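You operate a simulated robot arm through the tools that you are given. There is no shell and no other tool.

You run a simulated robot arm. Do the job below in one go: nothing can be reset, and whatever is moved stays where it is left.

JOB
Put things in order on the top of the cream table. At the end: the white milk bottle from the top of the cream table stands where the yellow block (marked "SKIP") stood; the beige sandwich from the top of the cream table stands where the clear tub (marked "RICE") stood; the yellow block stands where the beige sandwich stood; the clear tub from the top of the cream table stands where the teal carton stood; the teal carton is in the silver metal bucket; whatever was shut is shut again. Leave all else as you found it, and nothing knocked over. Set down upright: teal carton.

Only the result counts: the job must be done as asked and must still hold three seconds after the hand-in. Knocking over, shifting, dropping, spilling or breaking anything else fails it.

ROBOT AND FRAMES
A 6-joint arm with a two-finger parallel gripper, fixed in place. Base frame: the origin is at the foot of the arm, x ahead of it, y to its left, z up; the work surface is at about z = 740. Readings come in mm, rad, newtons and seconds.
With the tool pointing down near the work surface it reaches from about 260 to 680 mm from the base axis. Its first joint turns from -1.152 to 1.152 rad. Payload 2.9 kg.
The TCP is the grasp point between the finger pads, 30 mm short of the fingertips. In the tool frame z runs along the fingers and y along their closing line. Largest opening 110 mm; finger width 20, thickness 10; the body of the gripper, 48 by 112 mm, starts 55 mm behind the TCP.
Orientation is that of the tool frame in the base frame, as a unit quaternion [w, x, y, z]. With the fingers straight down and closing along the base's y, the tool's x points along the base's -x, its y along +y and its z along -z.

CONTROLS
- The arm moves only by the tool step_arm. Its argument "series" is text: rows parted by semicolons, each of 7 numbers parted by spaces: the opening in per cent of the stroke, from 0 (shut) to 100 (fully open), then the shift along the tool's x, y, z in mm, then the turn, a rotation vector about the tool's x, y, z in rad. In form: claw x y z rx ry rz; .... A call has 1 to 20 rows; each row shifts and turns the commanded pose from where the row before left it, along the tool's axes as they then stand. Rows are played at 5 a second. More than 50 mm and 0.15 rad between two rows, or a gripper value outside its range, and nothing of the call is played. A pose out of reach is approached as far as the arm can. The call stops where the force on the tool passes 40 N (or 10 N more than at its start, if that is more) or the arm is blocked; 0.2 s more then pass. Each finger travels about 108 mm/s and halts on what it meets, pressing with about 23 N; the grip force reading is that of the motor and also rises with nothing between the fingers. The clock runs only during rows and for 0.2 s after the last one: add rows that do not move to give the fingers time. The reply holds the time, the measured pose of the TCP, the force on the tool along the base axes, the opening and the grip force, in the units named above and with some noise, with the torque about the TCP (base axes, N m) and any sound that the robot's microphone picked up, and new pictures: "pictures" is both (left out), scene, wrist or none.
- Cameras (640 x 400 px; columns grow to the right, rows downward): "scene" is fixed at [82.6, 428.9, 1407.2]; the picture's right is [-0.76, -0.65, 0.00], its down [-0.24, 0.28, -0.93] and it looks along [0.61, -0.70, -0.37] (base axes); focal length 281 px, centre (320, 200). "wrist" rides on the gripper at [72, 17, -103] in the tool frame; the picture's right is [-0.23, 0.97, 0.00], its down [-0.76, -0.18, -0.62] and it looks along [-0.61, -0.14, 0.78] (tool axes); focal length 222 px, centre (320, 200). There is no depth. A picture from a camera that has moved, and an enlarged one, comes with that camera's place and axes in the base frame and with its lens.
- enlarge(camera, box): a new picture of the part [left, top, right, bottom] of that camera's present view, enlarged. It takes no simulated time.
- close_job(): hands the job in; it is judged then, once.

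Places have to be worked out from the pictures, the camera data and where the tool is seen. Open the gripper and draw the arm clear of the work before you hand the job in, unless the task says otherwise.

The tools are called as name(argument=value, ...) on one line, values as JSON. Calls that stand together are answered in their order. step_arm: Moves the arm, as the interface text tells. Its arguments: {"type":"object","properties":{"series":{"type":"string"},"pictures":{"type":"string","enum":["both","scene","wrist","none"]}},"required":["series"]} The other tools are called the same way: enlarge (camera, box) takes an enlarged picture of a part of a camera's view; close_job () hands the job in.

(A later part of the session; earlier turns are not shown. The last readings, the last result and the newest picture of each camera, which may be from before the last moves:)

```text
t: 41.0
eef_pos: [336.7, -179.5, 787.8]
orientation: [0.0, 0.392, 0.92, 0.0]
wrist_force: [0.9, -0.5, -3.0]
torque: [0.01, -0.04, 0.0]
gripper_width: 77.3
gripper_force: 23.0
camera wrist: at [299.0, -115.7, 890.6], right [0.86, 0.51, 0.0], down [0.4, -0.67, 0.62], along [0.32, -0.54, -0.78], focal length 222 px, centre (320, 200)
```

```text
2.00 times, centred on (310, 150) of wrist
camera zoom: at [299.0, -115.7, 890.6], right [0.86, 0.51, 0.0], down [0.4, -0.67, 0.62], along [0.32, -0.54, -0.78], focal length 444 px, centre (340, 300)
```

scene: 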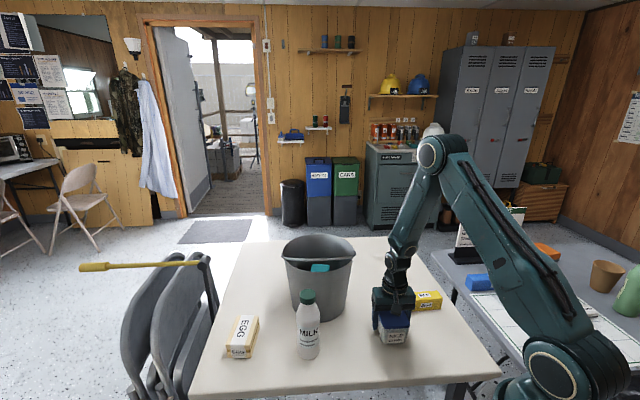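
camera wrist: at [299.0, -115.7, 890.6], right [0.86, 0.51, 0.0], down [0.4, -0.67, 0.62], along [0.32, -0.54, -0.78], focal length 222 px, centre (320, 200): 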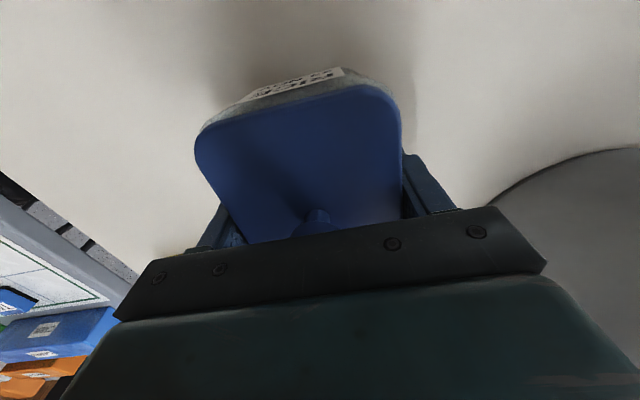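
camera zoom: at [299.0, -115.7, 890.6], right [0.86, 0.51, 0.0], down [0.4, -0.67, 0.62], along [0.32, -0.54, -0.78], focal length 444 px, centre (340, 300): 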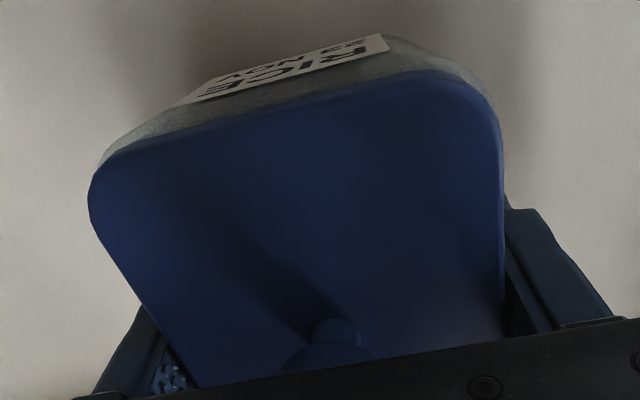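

The whole tub hangs together (3 N, lid seated). I lift it 90 mm and carry it to where the carton stood (460.5,-418.5).

step_arm(series="0 0 0 -10 0 0 0;0 0 0 -16 0 0 0;0 0 0 -16 0 0 0;0 0 0 -16 0 0 0;0 0 0 -16 0 0 0;0 0 0 -16 0 0 0;0 0 0 0 0 0 0;0 -10 -3 0 0 0 0;0 -21 -6 0 0 0 0;0 -26 -7.6 0 0 0 0;0 -26 -7.6 0 0 0 0;0 -26 -7.6 0 0 0 0;0 -26 -7.6 0 0 0 0;0 -26 -7.6 0 0 0 0;0 -26 -7.6 0 0 0 0;0 -26 -7.6 0 0 0 0;0 -26 -7.6 0 0 0 0;0 -14 -3.5 0 0 0 0;0 -6.3 -1.8 0 0 0 0;0 0 0 0 0 0 0")

```text
t: 45.2
eef_pos: [461.5, -417.3, 877.1]
orientation: [-0.001, 0.392, 0.92, 0.0]
wrist_force: [0.6, -0.4, -1.9]
torque: [0.01, 0.01, 0.02]
gripper_width: 77.5
gripper_force: 22.8
camera wrist: at [424.1, -354.9, 980.9], right [0.86, 0.51, 0.0], down [0.4, -0.67, 0.62], along [0.32, -0.54, -0.78], focal length 222 px, centre (320, 200)
```

scene: 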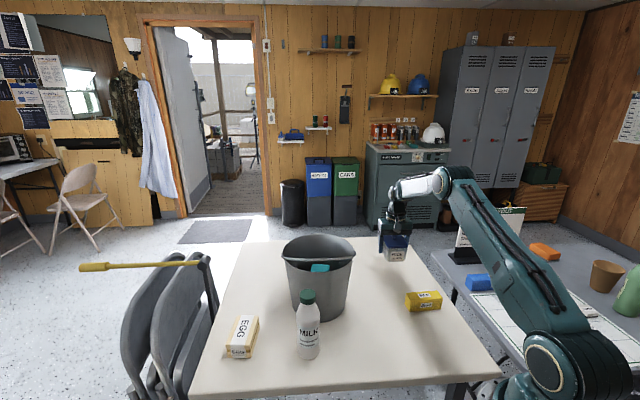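
wrist: 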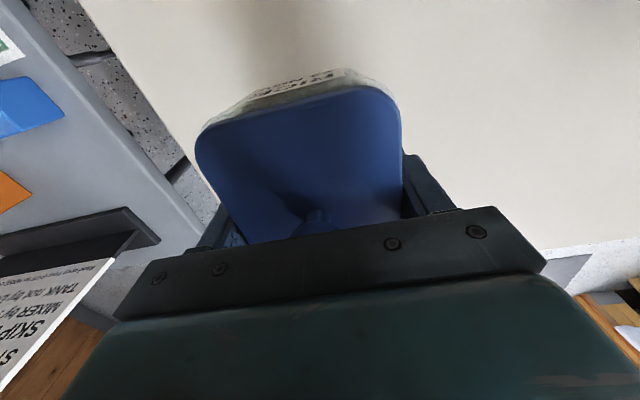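

The tub is above its spot. I lower 90 mm, then 2 mm steps till contact.

step_arm(series="0 0 -1 15 0 0 0;0 0 0 20 0 0 0;0 0 0 20 0 0 0;0 0 0 18 0 0 0;0 0 0 10 0 0 0;0 0 0 7 0 0 0;0 0 0 0 0 0 0", pictures="none")

step_arm(series="0 0 0 2 0 0 0;0 0 0 0 0 0 0", pictures="none")

step_arm(series="0 0 0 1.5 0 0 0;0 0 0 0 0 0 0", pictures="none")

```text
t: 46.8
eef_pos: [461.8, -418.3, 787.3]
orientation: [0.0, 0.392, 0.92, 0.0]
wrist_force: [-0.9, -0.5, -3.3]
torque: [-0.01, 0.02, 0.01]
gripper_width: 77.5
gripper_force: 23.0
```

```text
t: 47.4
eef_pos: [461.5, -418.6, 784.9]
orientation: [0.001, 0.392, 0.92, -0.001]
wrist_force: [0.3, 0.4, -3.9]
torque: [-0.02, -0.02, -0.03]
gripper_width: 77.5
gripper_force: 23.1
```

```text
t: 48.0
eef_pos: [460.8, -417.9, 784.1]
orientation: [0.0, 0.393, 0.919, 0.001]
wrist_force: [-0.1, -0.7, -2.3]
torque: [-0.05, -0.03, 0.0]
gripper_width: 77.4
gripper_force: 23.9
```

step_arm(series="0 0 0 1.5 0 0 0;0 0 0 0 0 0 0", pictures="none")

step_arm(series="0 0 0 1.5 0 0 0;0 0 0 0 0 0 0", pictures="none")

```text
t: 48.6
eef_pos: [461.7, -419.2, 782.3]
orientation: [0.0, 0.392, 0.92, 0.0]
wrist_force: [0.3, -0.5, -2.8]
torque: [-0.02, 0.01, 0.0]
gripper_width: 77.7
gripper_force: 23.1
```

```text
t: 49.2
eef_pos: [461.3, -418.4, 780.5]
orientation: [0.001, 0.392, 0.92, 0.0]
wrist_force: [0.0, 0.5, -2.8]
torque: [0.01, -0.01, 0.01]
gripper_width: 77.6
gripper_force: 23.0
```

Still hanging at the original grip height, so contact is imminent; I go on in 1 mm steps.

step_arm(series="0 0 0 1 0 0 0;0 0 0 0 0 0 0", pictures="none")

step_arm(series="0 0 0 1 0 0 0;0 0 0 0 0 0 0", pictures="scene")

```text
t: 49.8
eef_pos: [461.6, -419.1, 779.2]
orientation: [-0.001, 0.392, 0.92, 0.001]
wrist_force: [0.1, 0.7, -2.6]
torque: [-0.02, 0.0, 0.02]
gripper_width: 77.8
gripper_force: 22.8
```

```text
t: 50.4
eef_pos: [461.1, -419.1, 779.9]
orientation: [0.001, 0.393, 0.92, 0.0]
wrist_force: [-1.8, 0.3, 4.7]
torque: [0.33, 0.05, 0.11]
gripper_width: 77.8
gripper_force: 23.6
```

scene: 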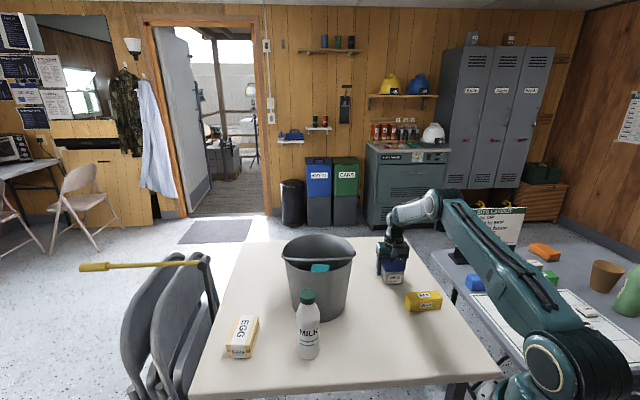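

Contact made (+4.7 N). I open fully and rise straight up.

step_arm(series="90 0 0 0 0 0 0;100 0 0 0 0 0 0;100 0 0 0 0 0 0;100 0 0 0 0 0 0;100 0 0 -10 0 0 0;100 0 0 -20 0 0 0;100 0 0 -40 0 0 0;100 0 0 -45 0 0 0;100 0 0 -45 0 0 0;100 0 0 -45 0 0 0;100 0 0 -45 0 0 0;100 0 0 0 0 0 0;100 0 0 0 0 0 0")

enlarge(camera="scene", box=[365, 235, 461, 315])

```text
t: 53.2
eef_pos: [461.4, -416.9, 1028.4]
orientation: [0.0, 0.392, 0.92, 0.0]
wrist_force: [-0.3, -0.4, 0.0]
torque: [0.01, -0.02, 0.02]
gripper_width: 109.9
gripper_force: 0.1
camera wrist: at [423.3, -354.7, 1132.2], right [0.86, 0.51, 0.0], down [0.4, -0.67, 0.62], along [0.32, -0.54, -0.78], focal length 222 px, centre (320, 200)
```

scene: 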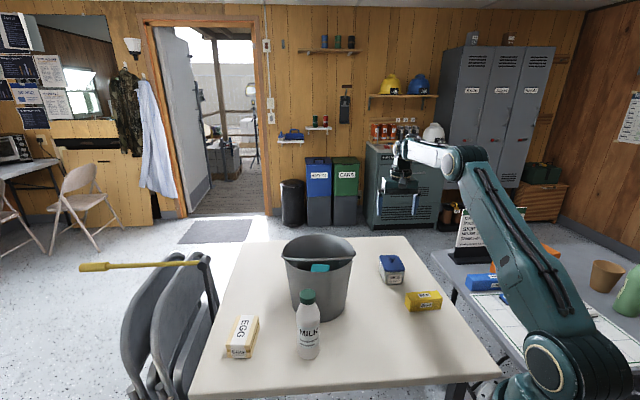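
wrist: 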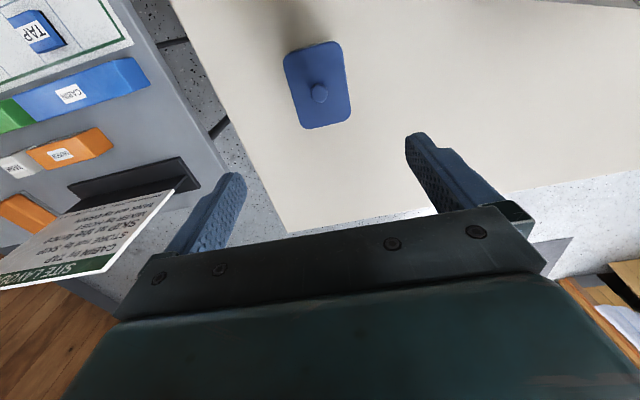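

```text
5.00 times, centred on (413, 275) of scene
camera zoom: at [82.6, 428.9, 1407.2], right [-0.76, -0.65, 0.0], down [-0.24, 0.28, -0.93], along [0.61, -0.7, -0.37], focal length 1404 px, centre (-145, -175)
```

zoom: 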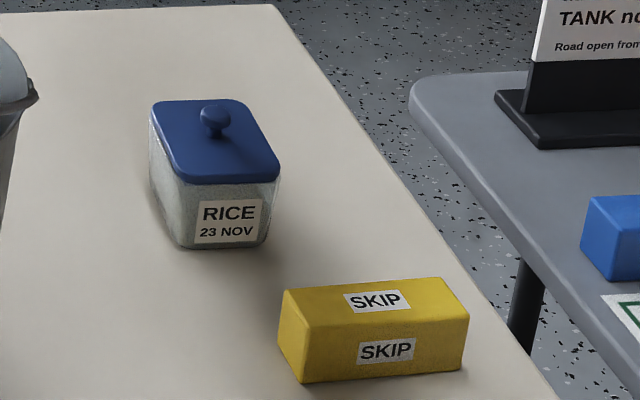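

The tub stands well with its lid on. Now to the sandwich, estimated centre (628,124), about 65 x 98, short axis near 39°; I cross high over the bucket and look.

step_arm(series="100 0 0 -30 0 0 0;100 0 0 -30 0 0 0;100 22.86 41.28 0 0 0 0;100 22.86 41.28 0 0 0 0;100 22.86 41.28 0 0 0 0;100 22.86 41.28 0 0 0 0;100 22.86 41.28 0 0 0 0;100 22.86 41.28 0 0 0 0;100 22.86 41.28 0 0 0 0;100 22.86 41.28 0 0 0 0;100 22.86 41.28 0 0 0 0;100 22.86 41.28 0 0 0 0;100 22.86 41.28 0 0 0 0;100 22.86 41.28 0 0 0 0;100 0 0 0 0 0 0.081;100 0 0 0 0 0 0;100 0 0 0 0 0 0")

```text
t: 56.8
eef_pos: [628.9, 121.2, 1087.1]
orientation: [0.0, 0.429, 0.903, -0.001]
wrist_force: [-0.3, 0.0, 0.5]
torque: [-0.01, -0.01, -0.01]
gripper_width: 109.8
gripper_force: 0.0
camera wrist: at [595.7, 187.8, 1190.8], right [0.9, 0.44, 0.0], down [0.34, -0.7, 0.62], along [0.27, -0.56, -0.78], focal length 222 px, centre (320, 200)
```

scene: 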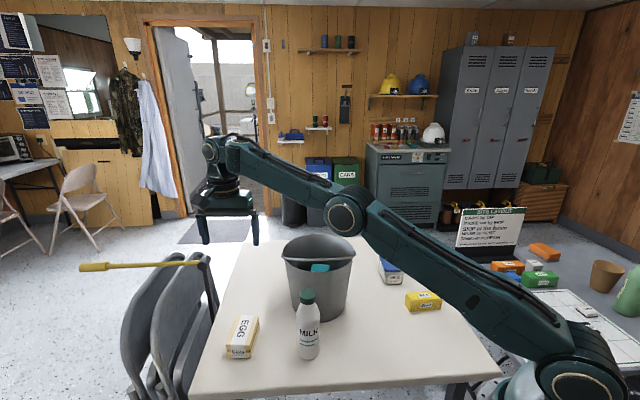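
wrist: 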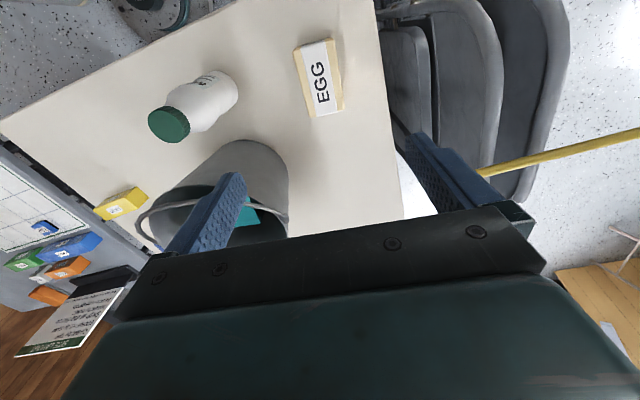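

enlarge(camera="wrist", box=[270, 25, 370, 125])

enlarge(camera="wrist", box=[140, 55, 260, 150])

enlarge(camera="scene", box=[215, 305, 271, 365])

```text
4.00 times, centred on (320, 75) of wrist
camera zoom: at [595.7, 187.8, 1190.8], right [0.9, 0.44, 0.0], down [0.34, -0.7, 0.62], along [0.27, -0.56, -0.78], focal length 888 px, centre (320, 700)
```

zoom: 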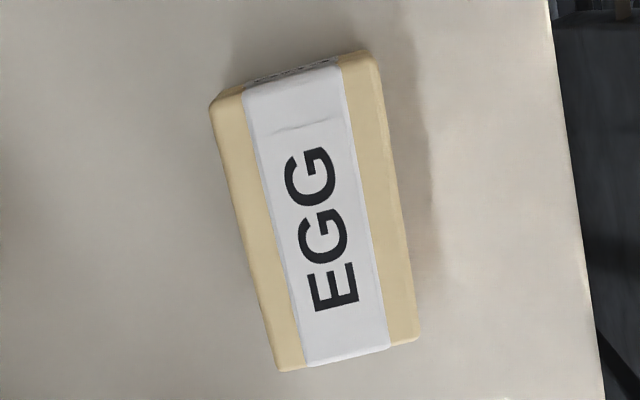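

```text
4.21 times, centred on (200, 102) of wrist
camera zoom: at [595.7, 187.8, 1190.8], right [0.9, 0.44, 0.0], down [0.34, -0.7, 0.62], along [0.27, -0.56, -0.78], focal length 935 px, centre (825, 610)
```

zoom: 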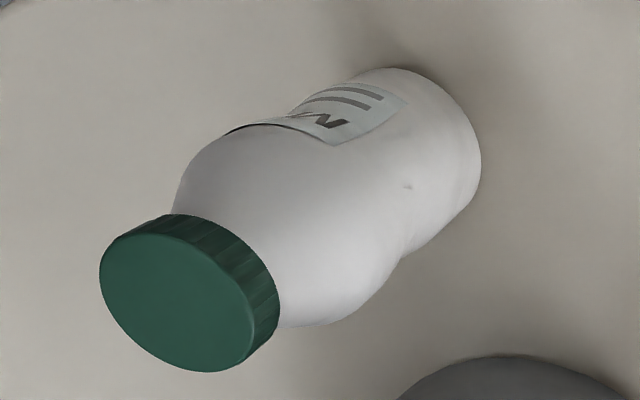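

```text
6.67 times, centred on (243, 335) of scene
camera zoom: at [82.6, 428.9, 1407.2], right [-0.76, -0.65, 0.0], down [-0.24, 0.28, -0.93], along [0.61, -0.7, -0.37], focal length 1871 px, centre (833, -700)
```

zoom: 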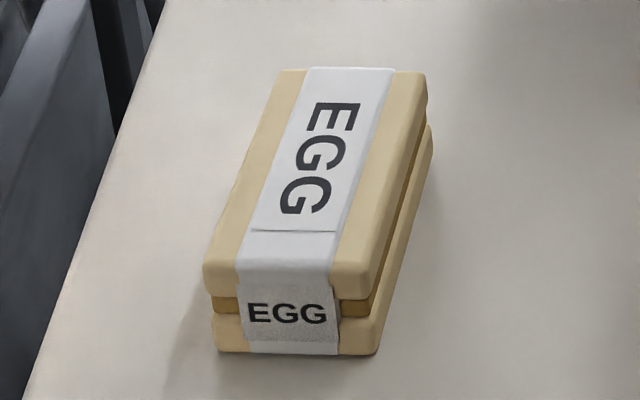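

Sandwich centre is (630,119), 64 x 106, short axis at 39°, top near z 787. Before descending I check how high and near the chairs and the broom handle are.

enlarge(camera="wrist", box=[360, 0, 600, 230])

enlarge(camera="scene", box=[70, 230, 260, 400])

```text
1.74 times, centred on (480, 115) of wrist
camera zoom: at [595.7, 187.8, 1190.8], right [0.9, 0.44, 0.0], down [0.34, -0.7, 0.62], along [0.27, -0.56, -0.78], focal length 386 px, centre (42, 348)
```

zoom: 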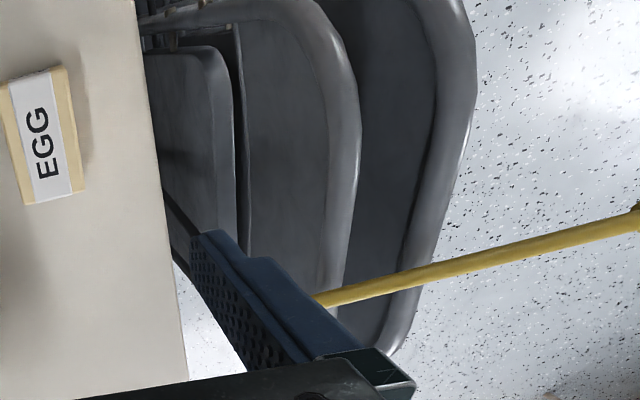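

```text
2.35 times, centred on (165, 315) of scene
camera zoom: at [82.6, 428.9, 1407.2], right [-0.76, -0.65, 0.0], down [-0.24, 0.28, -0.93], along [0.61, -0.7, -0.37], focal length 660 px, centre (685, -71)
```

zoom: 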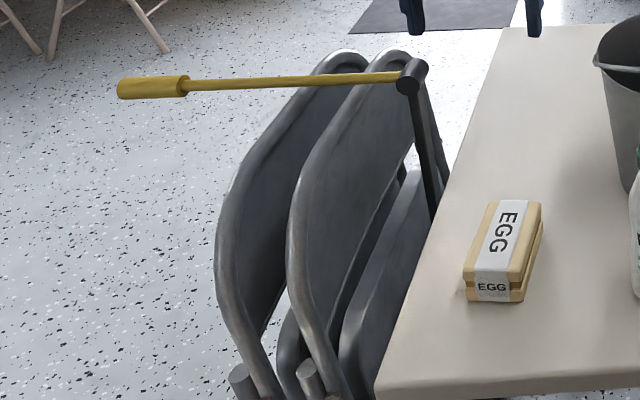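

The broom joint lies around (865,97,889) and the chairs stay beyond the table edge at x≈738, so the fingers (out to x≈690) are clear. I descend onto the sandwich to z≈775 and close.

step_arm(series="100 -2.2 -0.5 40 0 0 0;100 0 0 45 0 0 0;100 0 0 45 0 0 0;100 0 0 45 0 0 0;100 0 0 45 0 0 0;100 0 0 45 0 0 0;100 0 0 30 0 0 0;100 0 0 16 0 0 0;100 0 0 0 0 0 0;100 0 0 0 0 0 0")

```text
t: 59.0
eef_pos: [630.2, 121.1, 776.5]
orientation: [0.0, 0.431, 0.902, 0.001]
wrist_force: [0.2, -0.6, 0.4]
torque: [0.02, -0.03, 0.0]
gripper_width: 110.3
gripper_force: 0.0
camera wrist: at [598.0, 186.8, 880.5], right [0.9, 0.44, 0.0], down [0.34, -0.7, 0.62], along [0.27, -0.56, -0.78], focal length 222 px, centre (320, 200)
```

scene: 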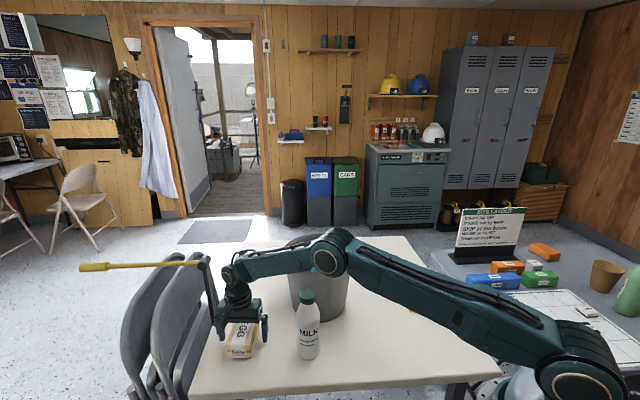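
wrist: 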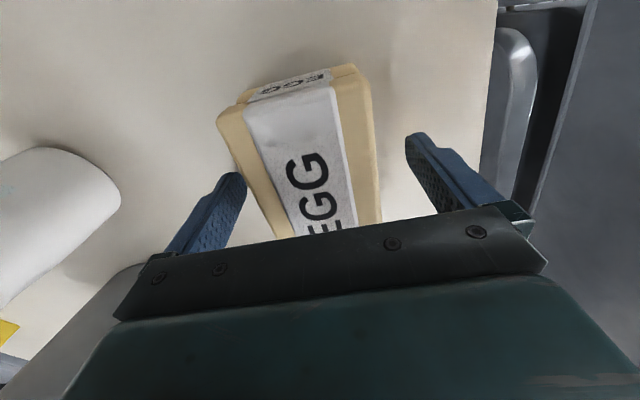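

The fingers straddle the sandwich. I close and do a slow test lift.

step_arm(series="0 0 0 0 0 0 0;0 0 0 0 0 0 0;0 0 0 0 0 0 0;0 0 0 0 0 0 0;0 0 0 -1 0 0 0;0 0 0 -2 0 0 0;0 0 0 -2 0 0 0;0 0 0 -3 0 0 0;0 0 0 0 0 0 0")

```text
t: 61.0
eef_pos: [631.2, 121.5, 786.7]
orientation: [0.001, 0.43, 0.903, 0.0]
wrist_force: [-0.2, 0.3, -1.3]
torque: [0.0, -0.02, 0.0]
gripper_width: 67.8
gripper_force: 23.0
camera wrist: at [597.8, 186.5, 889.3], right [0.9, 0.44, 0.0], down [0.34, -0.7, 0.62], along [0.27, -0.56, -0.78], focal length 222 px, centre (320, 200)
```

scene: 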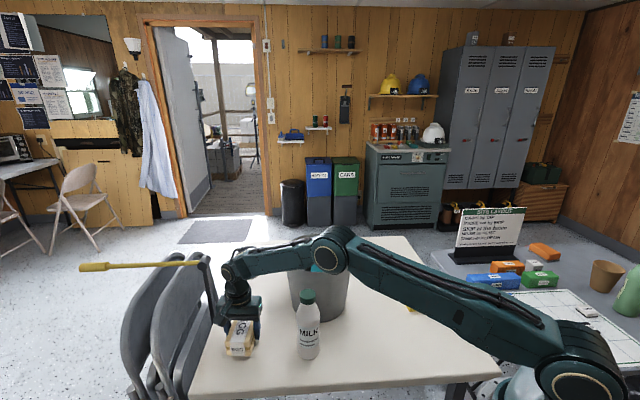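
wrist: 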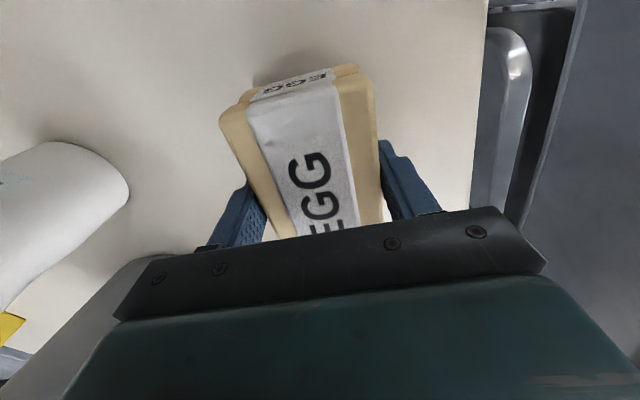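

The sandwich is held (67.8 mm, 1.3 N). I lift it high enough to clear bottle and bucket before crossing.

step_arm(series="0 0 0 -10 0 0 0;0 0 0 -20 0 0 0;0 0 0 -25 0 0 0;0 0 0 -25 0 0 0;0 0 0 -25 0 0 0;0 0 0 -25 0 0 0;0 0 0 -25 0 0 0;0 0 0 -25 0 0 0;0 0 0 -25 0 0 0;0 0 0 -25 0 0 0;0 0 0 -20 0 0 0;0 0 0 -10 0 0 0;0 0 0 0 0 0 0", pictures="wrist")

step_arm(series="0 -1.5 -14 0 0 0 0;0 -3 -27.9 0 0 0 0;0 -3 -27.9 0 0 0 0;0 -3 -27.9 0 0 0 0;0 -3 -27.9 0 0 0 0;0 -3 -27.9 0 0 0 0;0 -3 -27.9 0 0 0 0;0 -3 -27.9 0 0 0 0;0 -3 -27.9 0 0 0 0;0 -3 -27.9 0 0 0 0;0 -3 -27.9 0 0 0 0;0 -3 -27.9 0 0 0 0;0 -3 -27.9 0 0 0 0;0 -3 -27.9 0 0 0 0;0 -3 -27.9 0 0 0 0;0 -1.5 -14 0 0 0 0;0 0 0 0 0 0 0;0 0 0 0 0 0 0")

```text
t: 63.8
eef_pos: [630.8, 122.0, 1046.4]
orientation: [0.0, 0.429, 0.903, -0.001]
wrist_force: [0.6, -0.7, -1.2]
torque: [0.0, -0.01, -0.02]
gripper_width: 67.8
gripper_force: 23.3
camera wrist: at [597.4, 187.6, 1149.6], right [0.9, 0.44, 0.0], down [0.34, -0.7, 0.62], along [0.27, -0.56, -0.78], focal length 222 px, centre (320, 200)
```

wrist: 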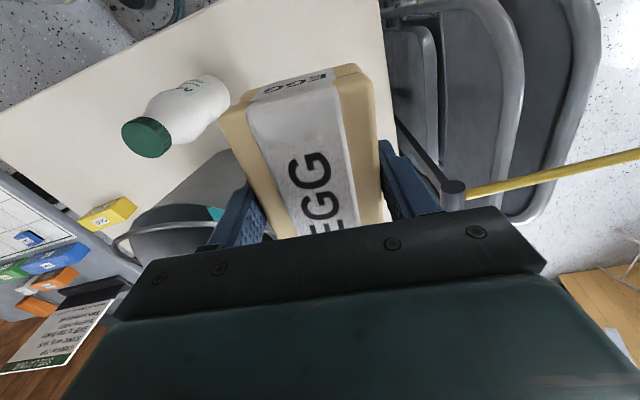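

```text
t: 67.6
eef_pos: [333.6, -178.9, 1047.2]
orientation: [0.0, 0.43, 0.903, 0.001]
wrist_force: [0.4, 0.8, -1.3]
torque: [-0.01, -0.04, -0.02]
gripper_width: 67.8
gripper_force: 22.8
camera wrist: at [300.8, -112.9, 1149.8], right [0.9, 0.44, 0.0], down [0.34, -0.7, 0.62], along [0.27, -0.56, -0.78], focal length 222 px, centre (320, 200)
```

scene: 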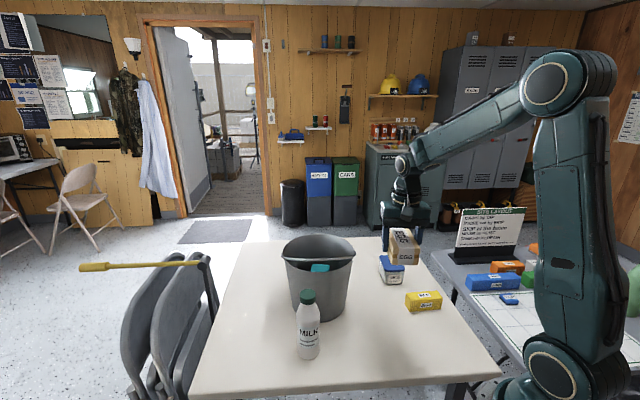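
wrist: 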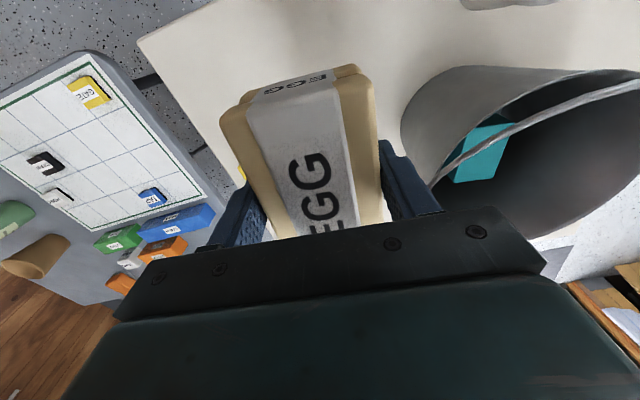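

The sandwich is above the tub's old spot (334,-179). I lower it, the last bit in small steps.

step_arm(series="0 0 0 20 0 0 0;0 0 0 30 0 0 0;0 0 0 30 0 0 0;0 0 0 30 0 0 0;0 0 0 30 0 0 0;0 0 0 30 0 0 0;0 0 0 30 0 0 0;0 0 0 25 0 0 0;0 0 0 20 0 0 0;0 0 0 12 0 0 0;0 0 0 6 0 0 0;0 0 0 0 0 0 0", pictures="scene")

step_arm(series="0 0 0 2 0 0 0;0 0 0 0 0 0 0", pictures="none")

step_arm(series="0 0 0 2 0 0 0;0 0 0 0 0 0 0", pictures="none")

```text
t: 70.2
eef_pos: [334.3, -178.2, 781.9]
orientation: [0.002, 0.43, 0.903, 0.0]
wrist_force: [0.1, 0.4, -2.0]
torque: [0.0, -0.02, -0.01]
gripper_width: 67.8
gripper_force: 23.2
```

scene: 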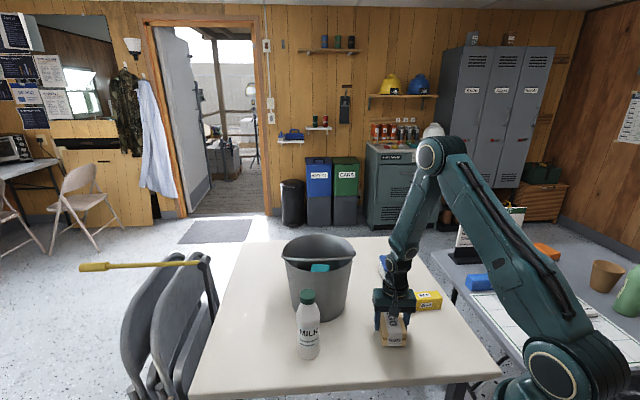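

```text
t: 70.8
eef_pos: [334.0, -177.7, 780.8]
orientation: [0.0, 0.43, 0.903, 0.0]
wrist_force: [0.4, -0.2, -1.7]
torque: [-0.01, 0.01, 0.01]
gripper_width: 68.0
gripper_force: 23.1
```

```text
t: 71.4
eef_pos: [334.4, -177.4, 778.4]
orientation: [0.001, 0.43, 0.903, 0.0]
wrist_force: [0.0, -0.1, -1.0]
torque: [0.04, -0.01, 0.01]
gripper_width: 67.6
gripper_force: 23.3
```

step_arm(series="0 0 0 1 0 0 0;0 0 0 0 0 0 0", pictures="none")

step_arm(series="0 0 0 1 0 0 0;0 0 0 0 0 0 0", pictures="none")

```text
t: 72.0
eef_pos: [333.4, -177.7, 778.4]
orientation: [0.0, 0.43, 0.903, 0.0]
wrist_force: [0.7, -0.3, -1.3]
torque: [0.02, -0.03, 0.01]
gripper_width: 68.0
gripper_force: 23.2
```

```text
t: 72.6
eef_pos: [332.7, -178.6, 776.8]
orientation: [0.0, 0.43, 0.903, 0.0]
wrist_force: [-1.2, 0.7, 3.7]
torque: [0.13, -0.12, 0.05]
gripper_width: 67.8
gripper_force: 23.0
```

Sandwich touches down. I open, rise, move over the block and turn the fingers to its short axis (138°).

step_arm(series="90 0 0 0 0 0 0;100 0 0 0 0 0 0;100 0 0 0 0 0 0;100 0 0 0 0 0 0;100 0 0 -10 0 0 0;100 0 0 -20 0 0 0;100 0 0 -40 0 0 0;100 0 0 -45 0 0 0;100 0 0 -45 0 0 0;100 0 0 -45 0 0 0;100 -28.4 -32.4 -5 0 0 0;100 -28.4 -32.4 -5 0 0 0;100 -28.4 -32.4 -5 0 0 0;100 -28.4 -32.4 -5 0 0 0;100 0 0 0 0 0 0", pictures="scene")

step_arm(series="100 0 0 0 0 0 -0.1434;100 0 0 0 0 0 -0.1434;100 0 0 0 0 0 -0.1434;100 0 0 0 0 0 -0.1434;100 0 0 0 0 0 -0.1434;100 0 0 0 0 0 -0.1434;100 0 0 0 0 0 -0.1434;100 0 0 0 0 0 -0.1434;100 0 0 0 0 0 -0.1434;100 0 0 0 0 0 -0.1434;100 0 0 0 0 0 -0.1434;100 0 0 0 0 0 -0.1434;100 0 0 0 0 0 0;100 0 0 0 0 0 0")

```text
t: 75.8
eef_pos: [305.8, -349.5, 1003.2]
orientation: [0.0, 0.429, 0.903, 0.0]
wrist_force: [-0.9, 0.6, 0.1]
torque: [0.01, 0.02, -0.02]
gripper_width: 109.9
gripper_force: 0.0
```

scene: 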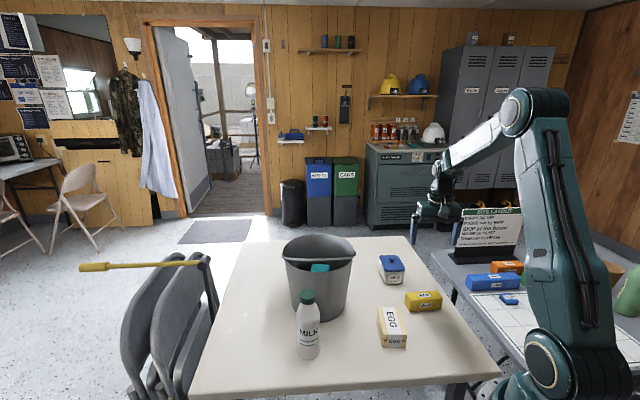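

```text
t: 78.8
eef_pos: [304.1, -348.4, 1001.9]
orientation: [0.0, -0.405, 0.915, -0.001]
wrist_force: [0.8, 0.4, -0.7]
torque: [-0.04, -0.01, 0.02]
gripper_width: 110.1
gripper_force: 0.1
camera wrist: at [243.5, -391.2, 1105.6], right [-0.57, 0.82, 0.0], down [0.64, 0.45, 0.62], along [0.51, 0.35, -0.78], focal length 222 px, centre (320, 200)
```

scene: 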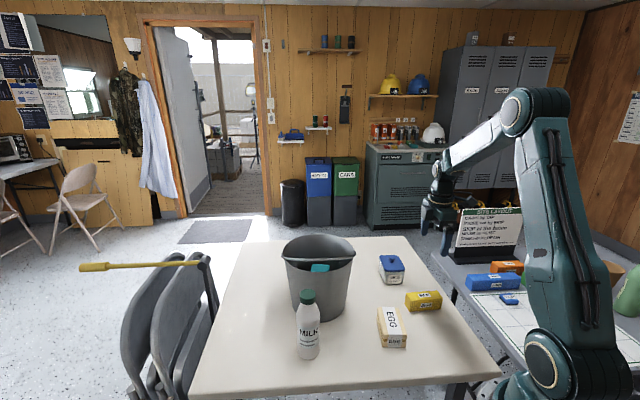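
wrist: 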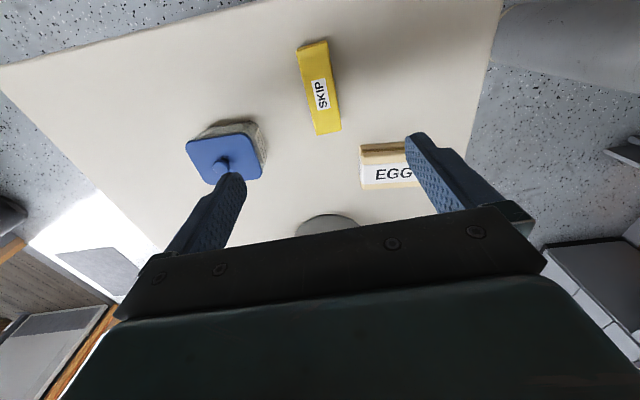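

enlarge(camera="wrist", box=[270, 30, 370, 140])

enlarge(camera="scene", box=[360, 245, 450, 355])

```text
3.64 times, centred on (320, 85) of wrist
camera zoom: at [243.5, -391.2, 1105.6], right [-0.57, 0.82, 0.0], down [0.64, 0.45, 0.62], along [0.51, 0.35, -0.78], focal length 808 px, centre (320, 618)
```

zoom: 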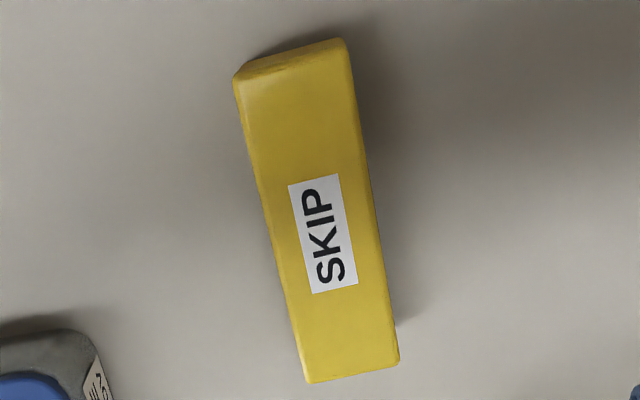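

```text
3.64 times, centred on (405, 300) of scene
camera zoom: at [82.6, 428.9, 1407.2], right [-0.76, -0.65, 0.0], down [-0.24, 0.28, -0.93], along [0.61, -0.7, -0.37], focal length 1021 px, centre (11, -164)
```

zoom: 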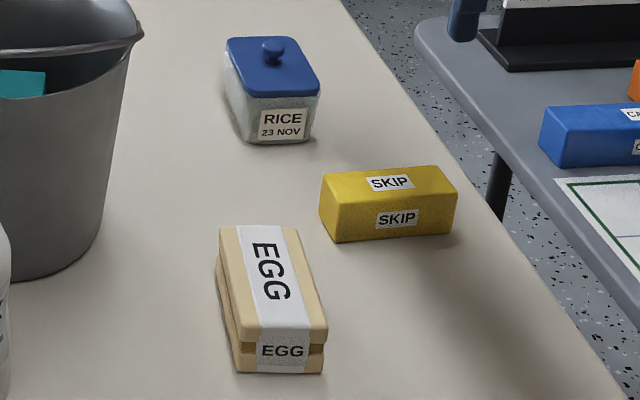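

The block centre is confirmed at (305,-347). I descend to z≈776, grip, and test-lift.

step_arm(series="100 0 0 45 0 0 0;100 0 0 45 0 0 0;100 0 0 45 0 0 0;100 0 0 45 0 0 0;100 0 0 30 0 0 0;100 0 0 16 0 0 0;100 0 0 0 0 0 0;100 0 0 0 0 0 0;0 0 0 0 0 0 0;0 0 0 0 0 0 0;0 0 0 0 0 0 0;0 0 0 0 0 0 0;0 0 0 0 0 0 0", pictures="none")

step_arm(series="0 0 0 -1 0 0 0;0 0 0 -2 0 0 0;0 0 0 -2 0 0 0;0 0 0 -3 0 0 0;0 0 0 0 0 0 0")

```text
t: 81.6
eef_pos: [305.9, -348.6, 775.8]
orientation: [0.001, -0.405, 0.914, 0.0]
wrist_force: [-0.5, 0.0, -0.2]
torque: [0.02, 0.02, -0.04]
gripper_width: 39.7
gripper_force: 23.5
```

```text
t: 82.8
eef_pos: [303.9, -347.9, 784.2]
orientation: [0.0, -0.405, 0.914, 0.0]
wrist_force: [-0.1, 0.0, -0.8]
torque: [-0.01, 0.03, 0.02]
gripper_width: 39.8
gripper_force: 23.2
camera wrist: at [243.8, -391.5, 887.9], right [-0.57, 0.82, 0.0], down [0.64, 0.44, 0.62], along [0.51, 0.35, -0.78], focal length 222 px, centre (320, 200)
```

scene: 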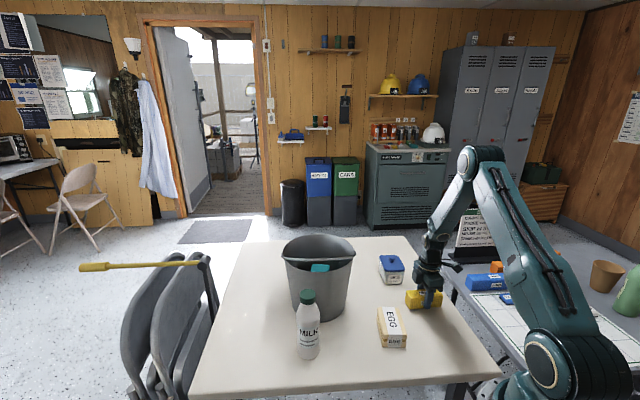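
wrist: 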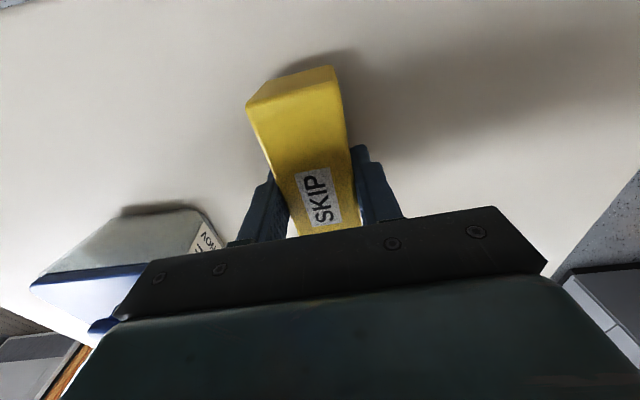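

The block is held (39.8 mm). I lift to about z 1045 and then carry it across to the sandwich's old spot (630,119).

step_arm(series="0 0 0 -10 0 0 0;0 0 0 -20 0 0 0;0 0 0 -25 0 0 0;0 0 0 -25 0 0 0;0 0 0 -25 0 0 0;0 0 0 -25 0 0 0;0 0 0 -25 0 0 0;0 0 0 -25 0 0 0;0 0 0 -25 0 0 0;0 0 0 -25 0 0 0;0 0 0 -20 0 0 0;0 0 0 -12 0 0 0;0 0 0 0 0 0 0", pictures="wrist")

step_arm(series="0 -15.65 2.04 0 0 0 0;0 -31.3 4.07 0 0 0 0;0 -31.3 4.07 0 0 0 0;0 -31.3 4.07 0 0 0 0;0 -31.3 4.07 0 0 0 0;0 -31.3 4.07 0 0 0 0;0 -31.3 4.07 0 0 0 0;0 -31.3 4.07 0 0 0 0;0 -31.3 4.07 0 0 0 0;0 -31.3 4.07 0 0 0 0;0 -31.3 4.07 0 0 0 0;0 -31.3 4.07 0 0 0 0;0 -31.3 4.07 0 0 0 0;0 -31.3 4.07 0 0 0 0;0 -31.3 4.07 0 0 0 0;0 -31.3 4.07 0 0 0 0;0 -31.3 4.07 0 0 0 0;0 -31.3 4.07 0 0 0 0;0 -15.65 2.04 0 0 0 0;0 0 0 0 0 0 0")

```text
t: 85.6
eef_pos: [306.0, -347.7, 1046.2]
orientation: [0.0, -0.405, 0.914, 0.0]
wrist_force: [-0.2, 0.0, -0.9]
torque: [0.0, 0.01, 0.02]
gripper_width: 39.9
gripper_force: 22.6
camera wrist: at [243.7, -391.5, 1149.8], right [-0.57, 0.82, 0.0], down [0.64, 0.45, 0.62], along [0.51, 0.35, -0.78], focal length 222 px, centre (320, 200)
```

wrist: 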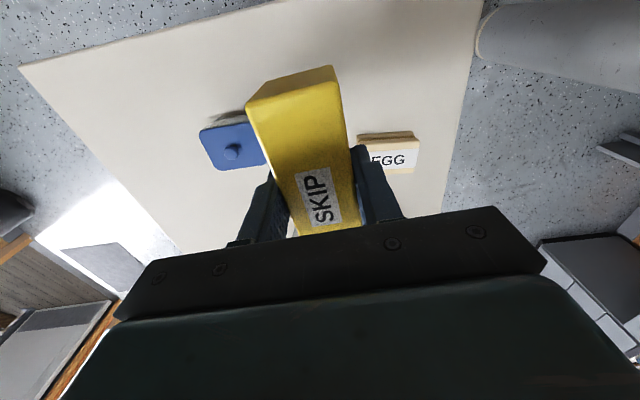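

```text
t: 89.8
eef_pos: [629.7, 119.3, 1046.9]
orientation: [-0.001, -0.405, 0.915, 0.0]
wrist_force: [0.0, 0.4, -0.8]
torque: [0.02, 0.02, 0.01]
gripper_width: 39.2
gripper_force: 23.1
camera wrist: at [567.6, 74.8, 1150.3], right [-0.57, 0.82, 0.0], down [0.64, 0.44, 0.62], along [0.51, 0.35, -0.78], focal length 222 px, centre (320, 200)
```

scene: 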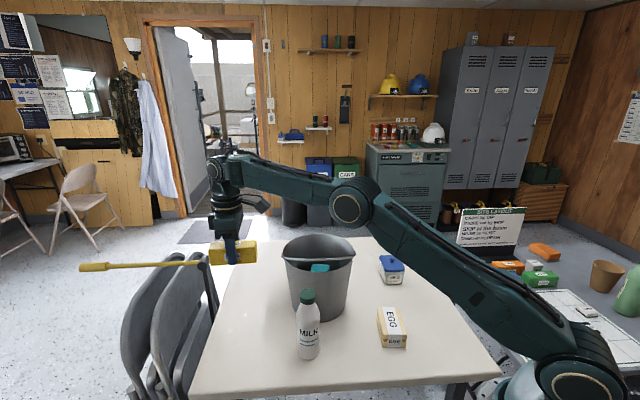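
wrist: 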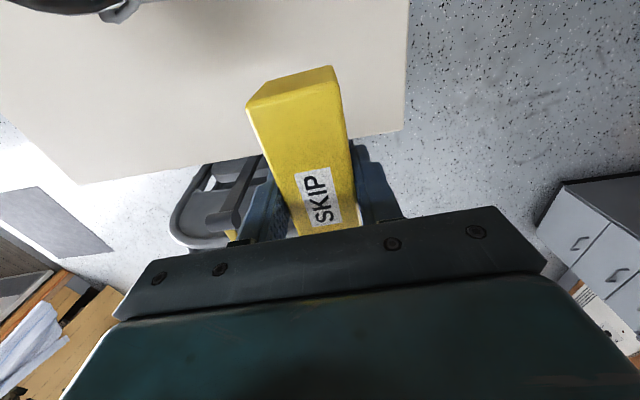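

The block is over (630,119). I lower it to just above the table, then in small steps to contact.

step_arm(series="0 0 0 20 0 0 0;0 0 0 30 0 0 0;0 0 0 30 0 0 0;0 0 0 30 0 0 0;0 0 0 30 0 0 0;0 0 0 30 0 0 0;0 0 0 30 0 0 0;0 0 0 25 0 0 0;0 0 0 20 0 0 0;0 0 0 12 0 0 0;0 0 0 8 0 0 0;0 0 0 0 0 0 0", pictures="scene")

step_arm(series="0 0 0 2 0 0 0;0 0 0 0 0 0 0", pictures="none")

step_arm(series="0 0 0 1 0 0 0;0 0 0 0 0 0 0", pictures="none")

```text
t: 92.4
eef_pos: [629.6, 118.7, 780.4]
orientation: [0.001, -0.405, 0.914, 0.0]
wrist_force: [0.4, -0.4, -1.6]
torque: [0.0, -0.02, 0.0]
gripper_width: 39.6
gripper_force: 23.0
```

scene: 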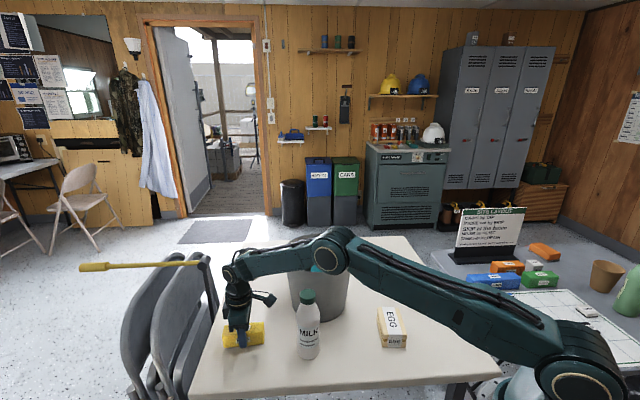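

```text
t: 93.0
eef_pos: [629.4, 119.2, 777.3]
orientation: [0.0, -0.405, 0.914, 0.0]
wrist_force: [-0.1, 0.0, -1.3]
torque: [-0.02, 0.0, -0.01]
gripper_width: 39.7
gripper_force: 23.4
```

```text
t: 93.6
eef_pos: [629.8, 118.3, 777.1]
orientation: [-0.001, -0.405, 0.914, 0.0]
wrist_force: [0.1, 1.4, -1.1]
torque: [0.03, -0.03, -0.01]
gripper_width: 39.4
gripper_force: 23.3
```

step_arm(series="0 0 0 1 0 0 0;0 0 0 0 0 0 0", pictures="none")

step_arm(series="0 0 0 1 0 0 0;0 0 0 0 0 0 0", pictures="none")

```text
t: 94.2
eef_pos: [628.9, 119.3, 776.3]
orientation: [-0.001, -0.405, 0.914, -0.001]
wrist_force: [0.1, -0.4, -0.9]
torque: [0.04, -0.05, 0.0]
gripper_width: 39.6
gripper_force: 23.1
```

```text
t: 94.8
eef_pos: [630.0, 117.8, 775.7]
orientation: [0.0, -0.406, 0.914, 0.0]
wrist_force: [0.1, 0.2, -1.0]
torque: [0.07, 0.0, 0.03]
gripper_width: 39.8
gripper_force: 22.5
```

step_arm(series="0 0 0 1 0 0 0;0 0 0 0 0 0 0", pictures="none")

```text
t: 95.4
eef_pos: [629.6, 118.1, 775.9]
orientation: [0.001, -0.404, 0.915, 0.0]
wrist_force: [-2.7, -0.1, 8.5]
torque: [-0.15, 0.35, -0.02]
gripper_width: 39.9
gripper_force: 23.5
```

Touchdown (+8.5 N). I open and rise straight up.

step_arm(series="60 0 0 0 0 0 0;80 0 0 0 0 0 0;80 0 0 0 0 0 0;80 0 0 0 0 0 0;80 0 0 -10 0 0 0;80 0 0 -20 0 0 0;80 0 0 -40 0 0 0;80 0 0 -45 0 0 0;80 0 0 -45 0 0 0;80 0 0 -45 0 0 0;80 0 0 -45 0 0 0;80 0 0 -25 0 0 0;80 0 0 0 0 0 0;80 0 0 0 0 0 0")

enlarge(camera="scene", box=[200, 240, 360, 365])

```text
t: 98.4
eef_pos: [631.7, 116.8, 1051.8]
orientation: [0.0, -0.405, 0.914, 0.0]
wrist_force: [-0.4, 0.0, 0.0]
torque: [0.04, 0.03, -0.02]
gripper_width: 88.1
gripper_force: 0.1
camera wrist: at [569.6, 74.1, 1155.5], right [-0.57, 0.82, 0.0], down [0.64, 0.44, 0.62], along [0.51, 0.35, -0.78], focal length 222 px, centre (320, 200)
```

scene: 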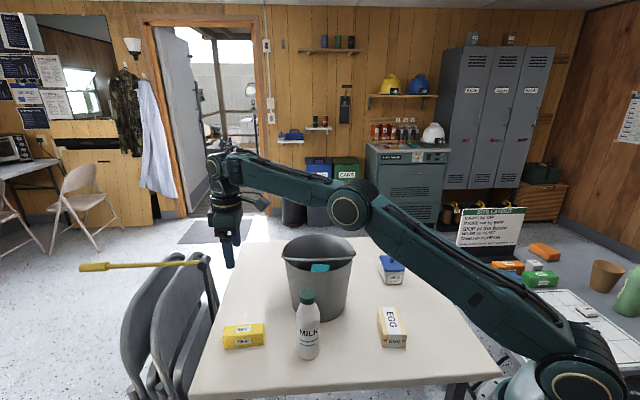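
wrist: 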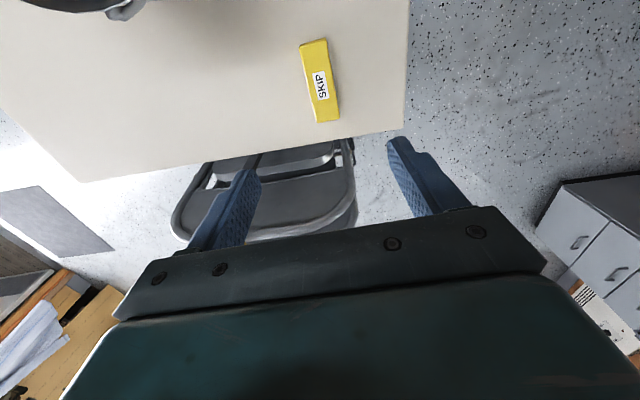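

```text
3.20 times, centred on (280, 302) of scene
camera zoom: at [82.6, 428.9, 1407.2], right [-0.76, -0.65, 0.0], down [-0.24, 0.28, -0.93], along [0.61, -0.7, -0.37], focal length 898 px, centre (448, -128)
```

zoom: 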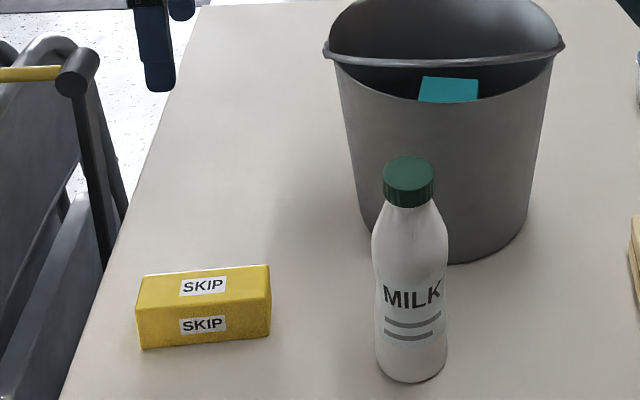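

The block stands in place; now the milk bottle at about (474,20.5), top z≈928, narrow waist near z 805. A vertical grip would strike the cap, so I'll use a tilted (60°) grip. First I turn the tool back to yaw 0 and move to (440,20.5,1080).

step_arm(series="100 0 0 0 0 0 0.139;100 0 0 0 0 0 0.139;100 0 0 0 0 0 0.139;100 0 0 0 0 0 0.139;100 0 0 0 0 0 0.139;100 0 0 0 0 0 0.139;100 38.3 -19.3 -5.6 0 0 0;100 38.3 -19.3 -5.6 0 0 0;100 38.3 -19.3 -5.6 0 0 0;100 38.3 -19.3 -5.6 0 0 0;100 38.3 -19.3 -5.6 0 0 0;100 0 0 0 0 0 0;100 0 0 0 0 0 0")

```text
t: 101.2
eef_pos: [437.4, 23.1, 1078.7]
orientation: [0.0, 0.0, 1.0, -0.001]
wrist_force: [0.0, -0.3, 0.1]
torque: [0.01, 0.0, 0.01]
gripper_width: 109.9
gripper_force: 0.2
camera wrist: at [365.6, 39.3, 1181.8], right [0.23, 0.97, 0.0], down [0.76, -0.18, 0.62], along [0.61, -0.14, -0.78], focal length 222 px, centre (320, 200)
```

scene: 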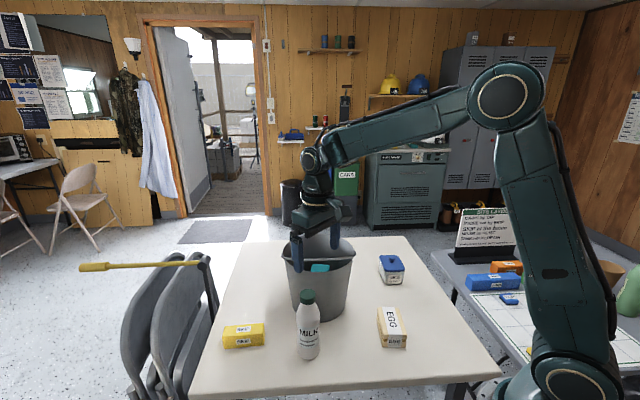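
wrist: 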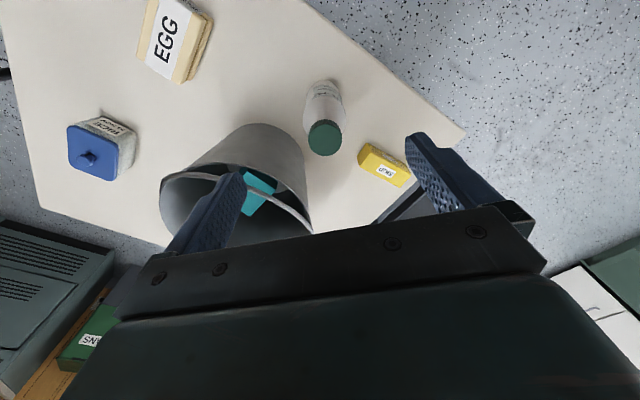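

The cap is confirmed at (473,19). Now I tilt the tool outward by 60° about its y axis, in free space.

step_arm(series="100 0 0 0 0 -0.131 0;100 0 0 0 0 -0.131 0;100 0 0 0 0 -0.131 0;100 0 0 0 0 -0.131 0;100 0 0 0 0 -0.131 0;100 0 0 0 0 -0.131 0;100 0 0 0 0 -0.131 0;100 0 0 0 0 -0.13 0;100 0 0 0 0 0 0;100 0 0 0 0 0 0")

```text
t: 103.4
eef_pos: [436.6, 22.1, 1077.0]
orientation: [0.5, 0.0, 0.866, -0.001]
wrist_force: [0.8, 0.1, 0.0]
torque: [-0.01, -0.03, -0.01]
gripper_width: 109.8
gripper_force: 0.1
camera wrist: at [311.9, 38.3, 1066.7], right [0.11, 0.97, 0.2], down [-0.16, -0.18, 0.97], along [0.98, -0.14, 0.14], focal length 222 px, centre (320, 200)
```

scene: 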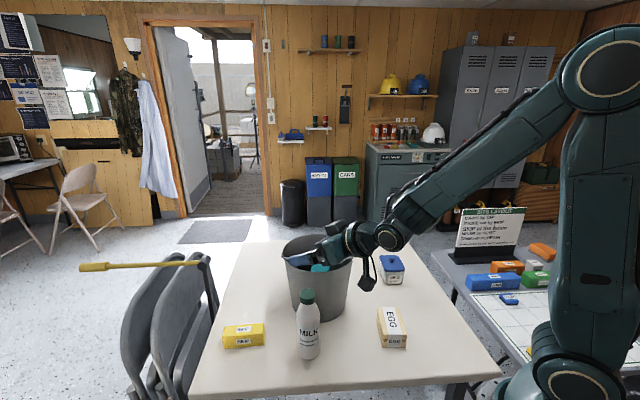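
wrist: 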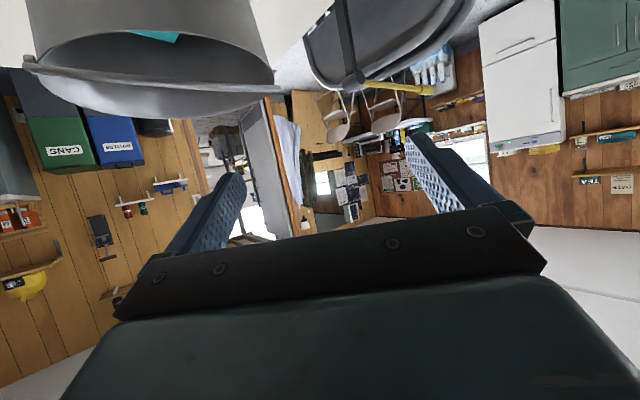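

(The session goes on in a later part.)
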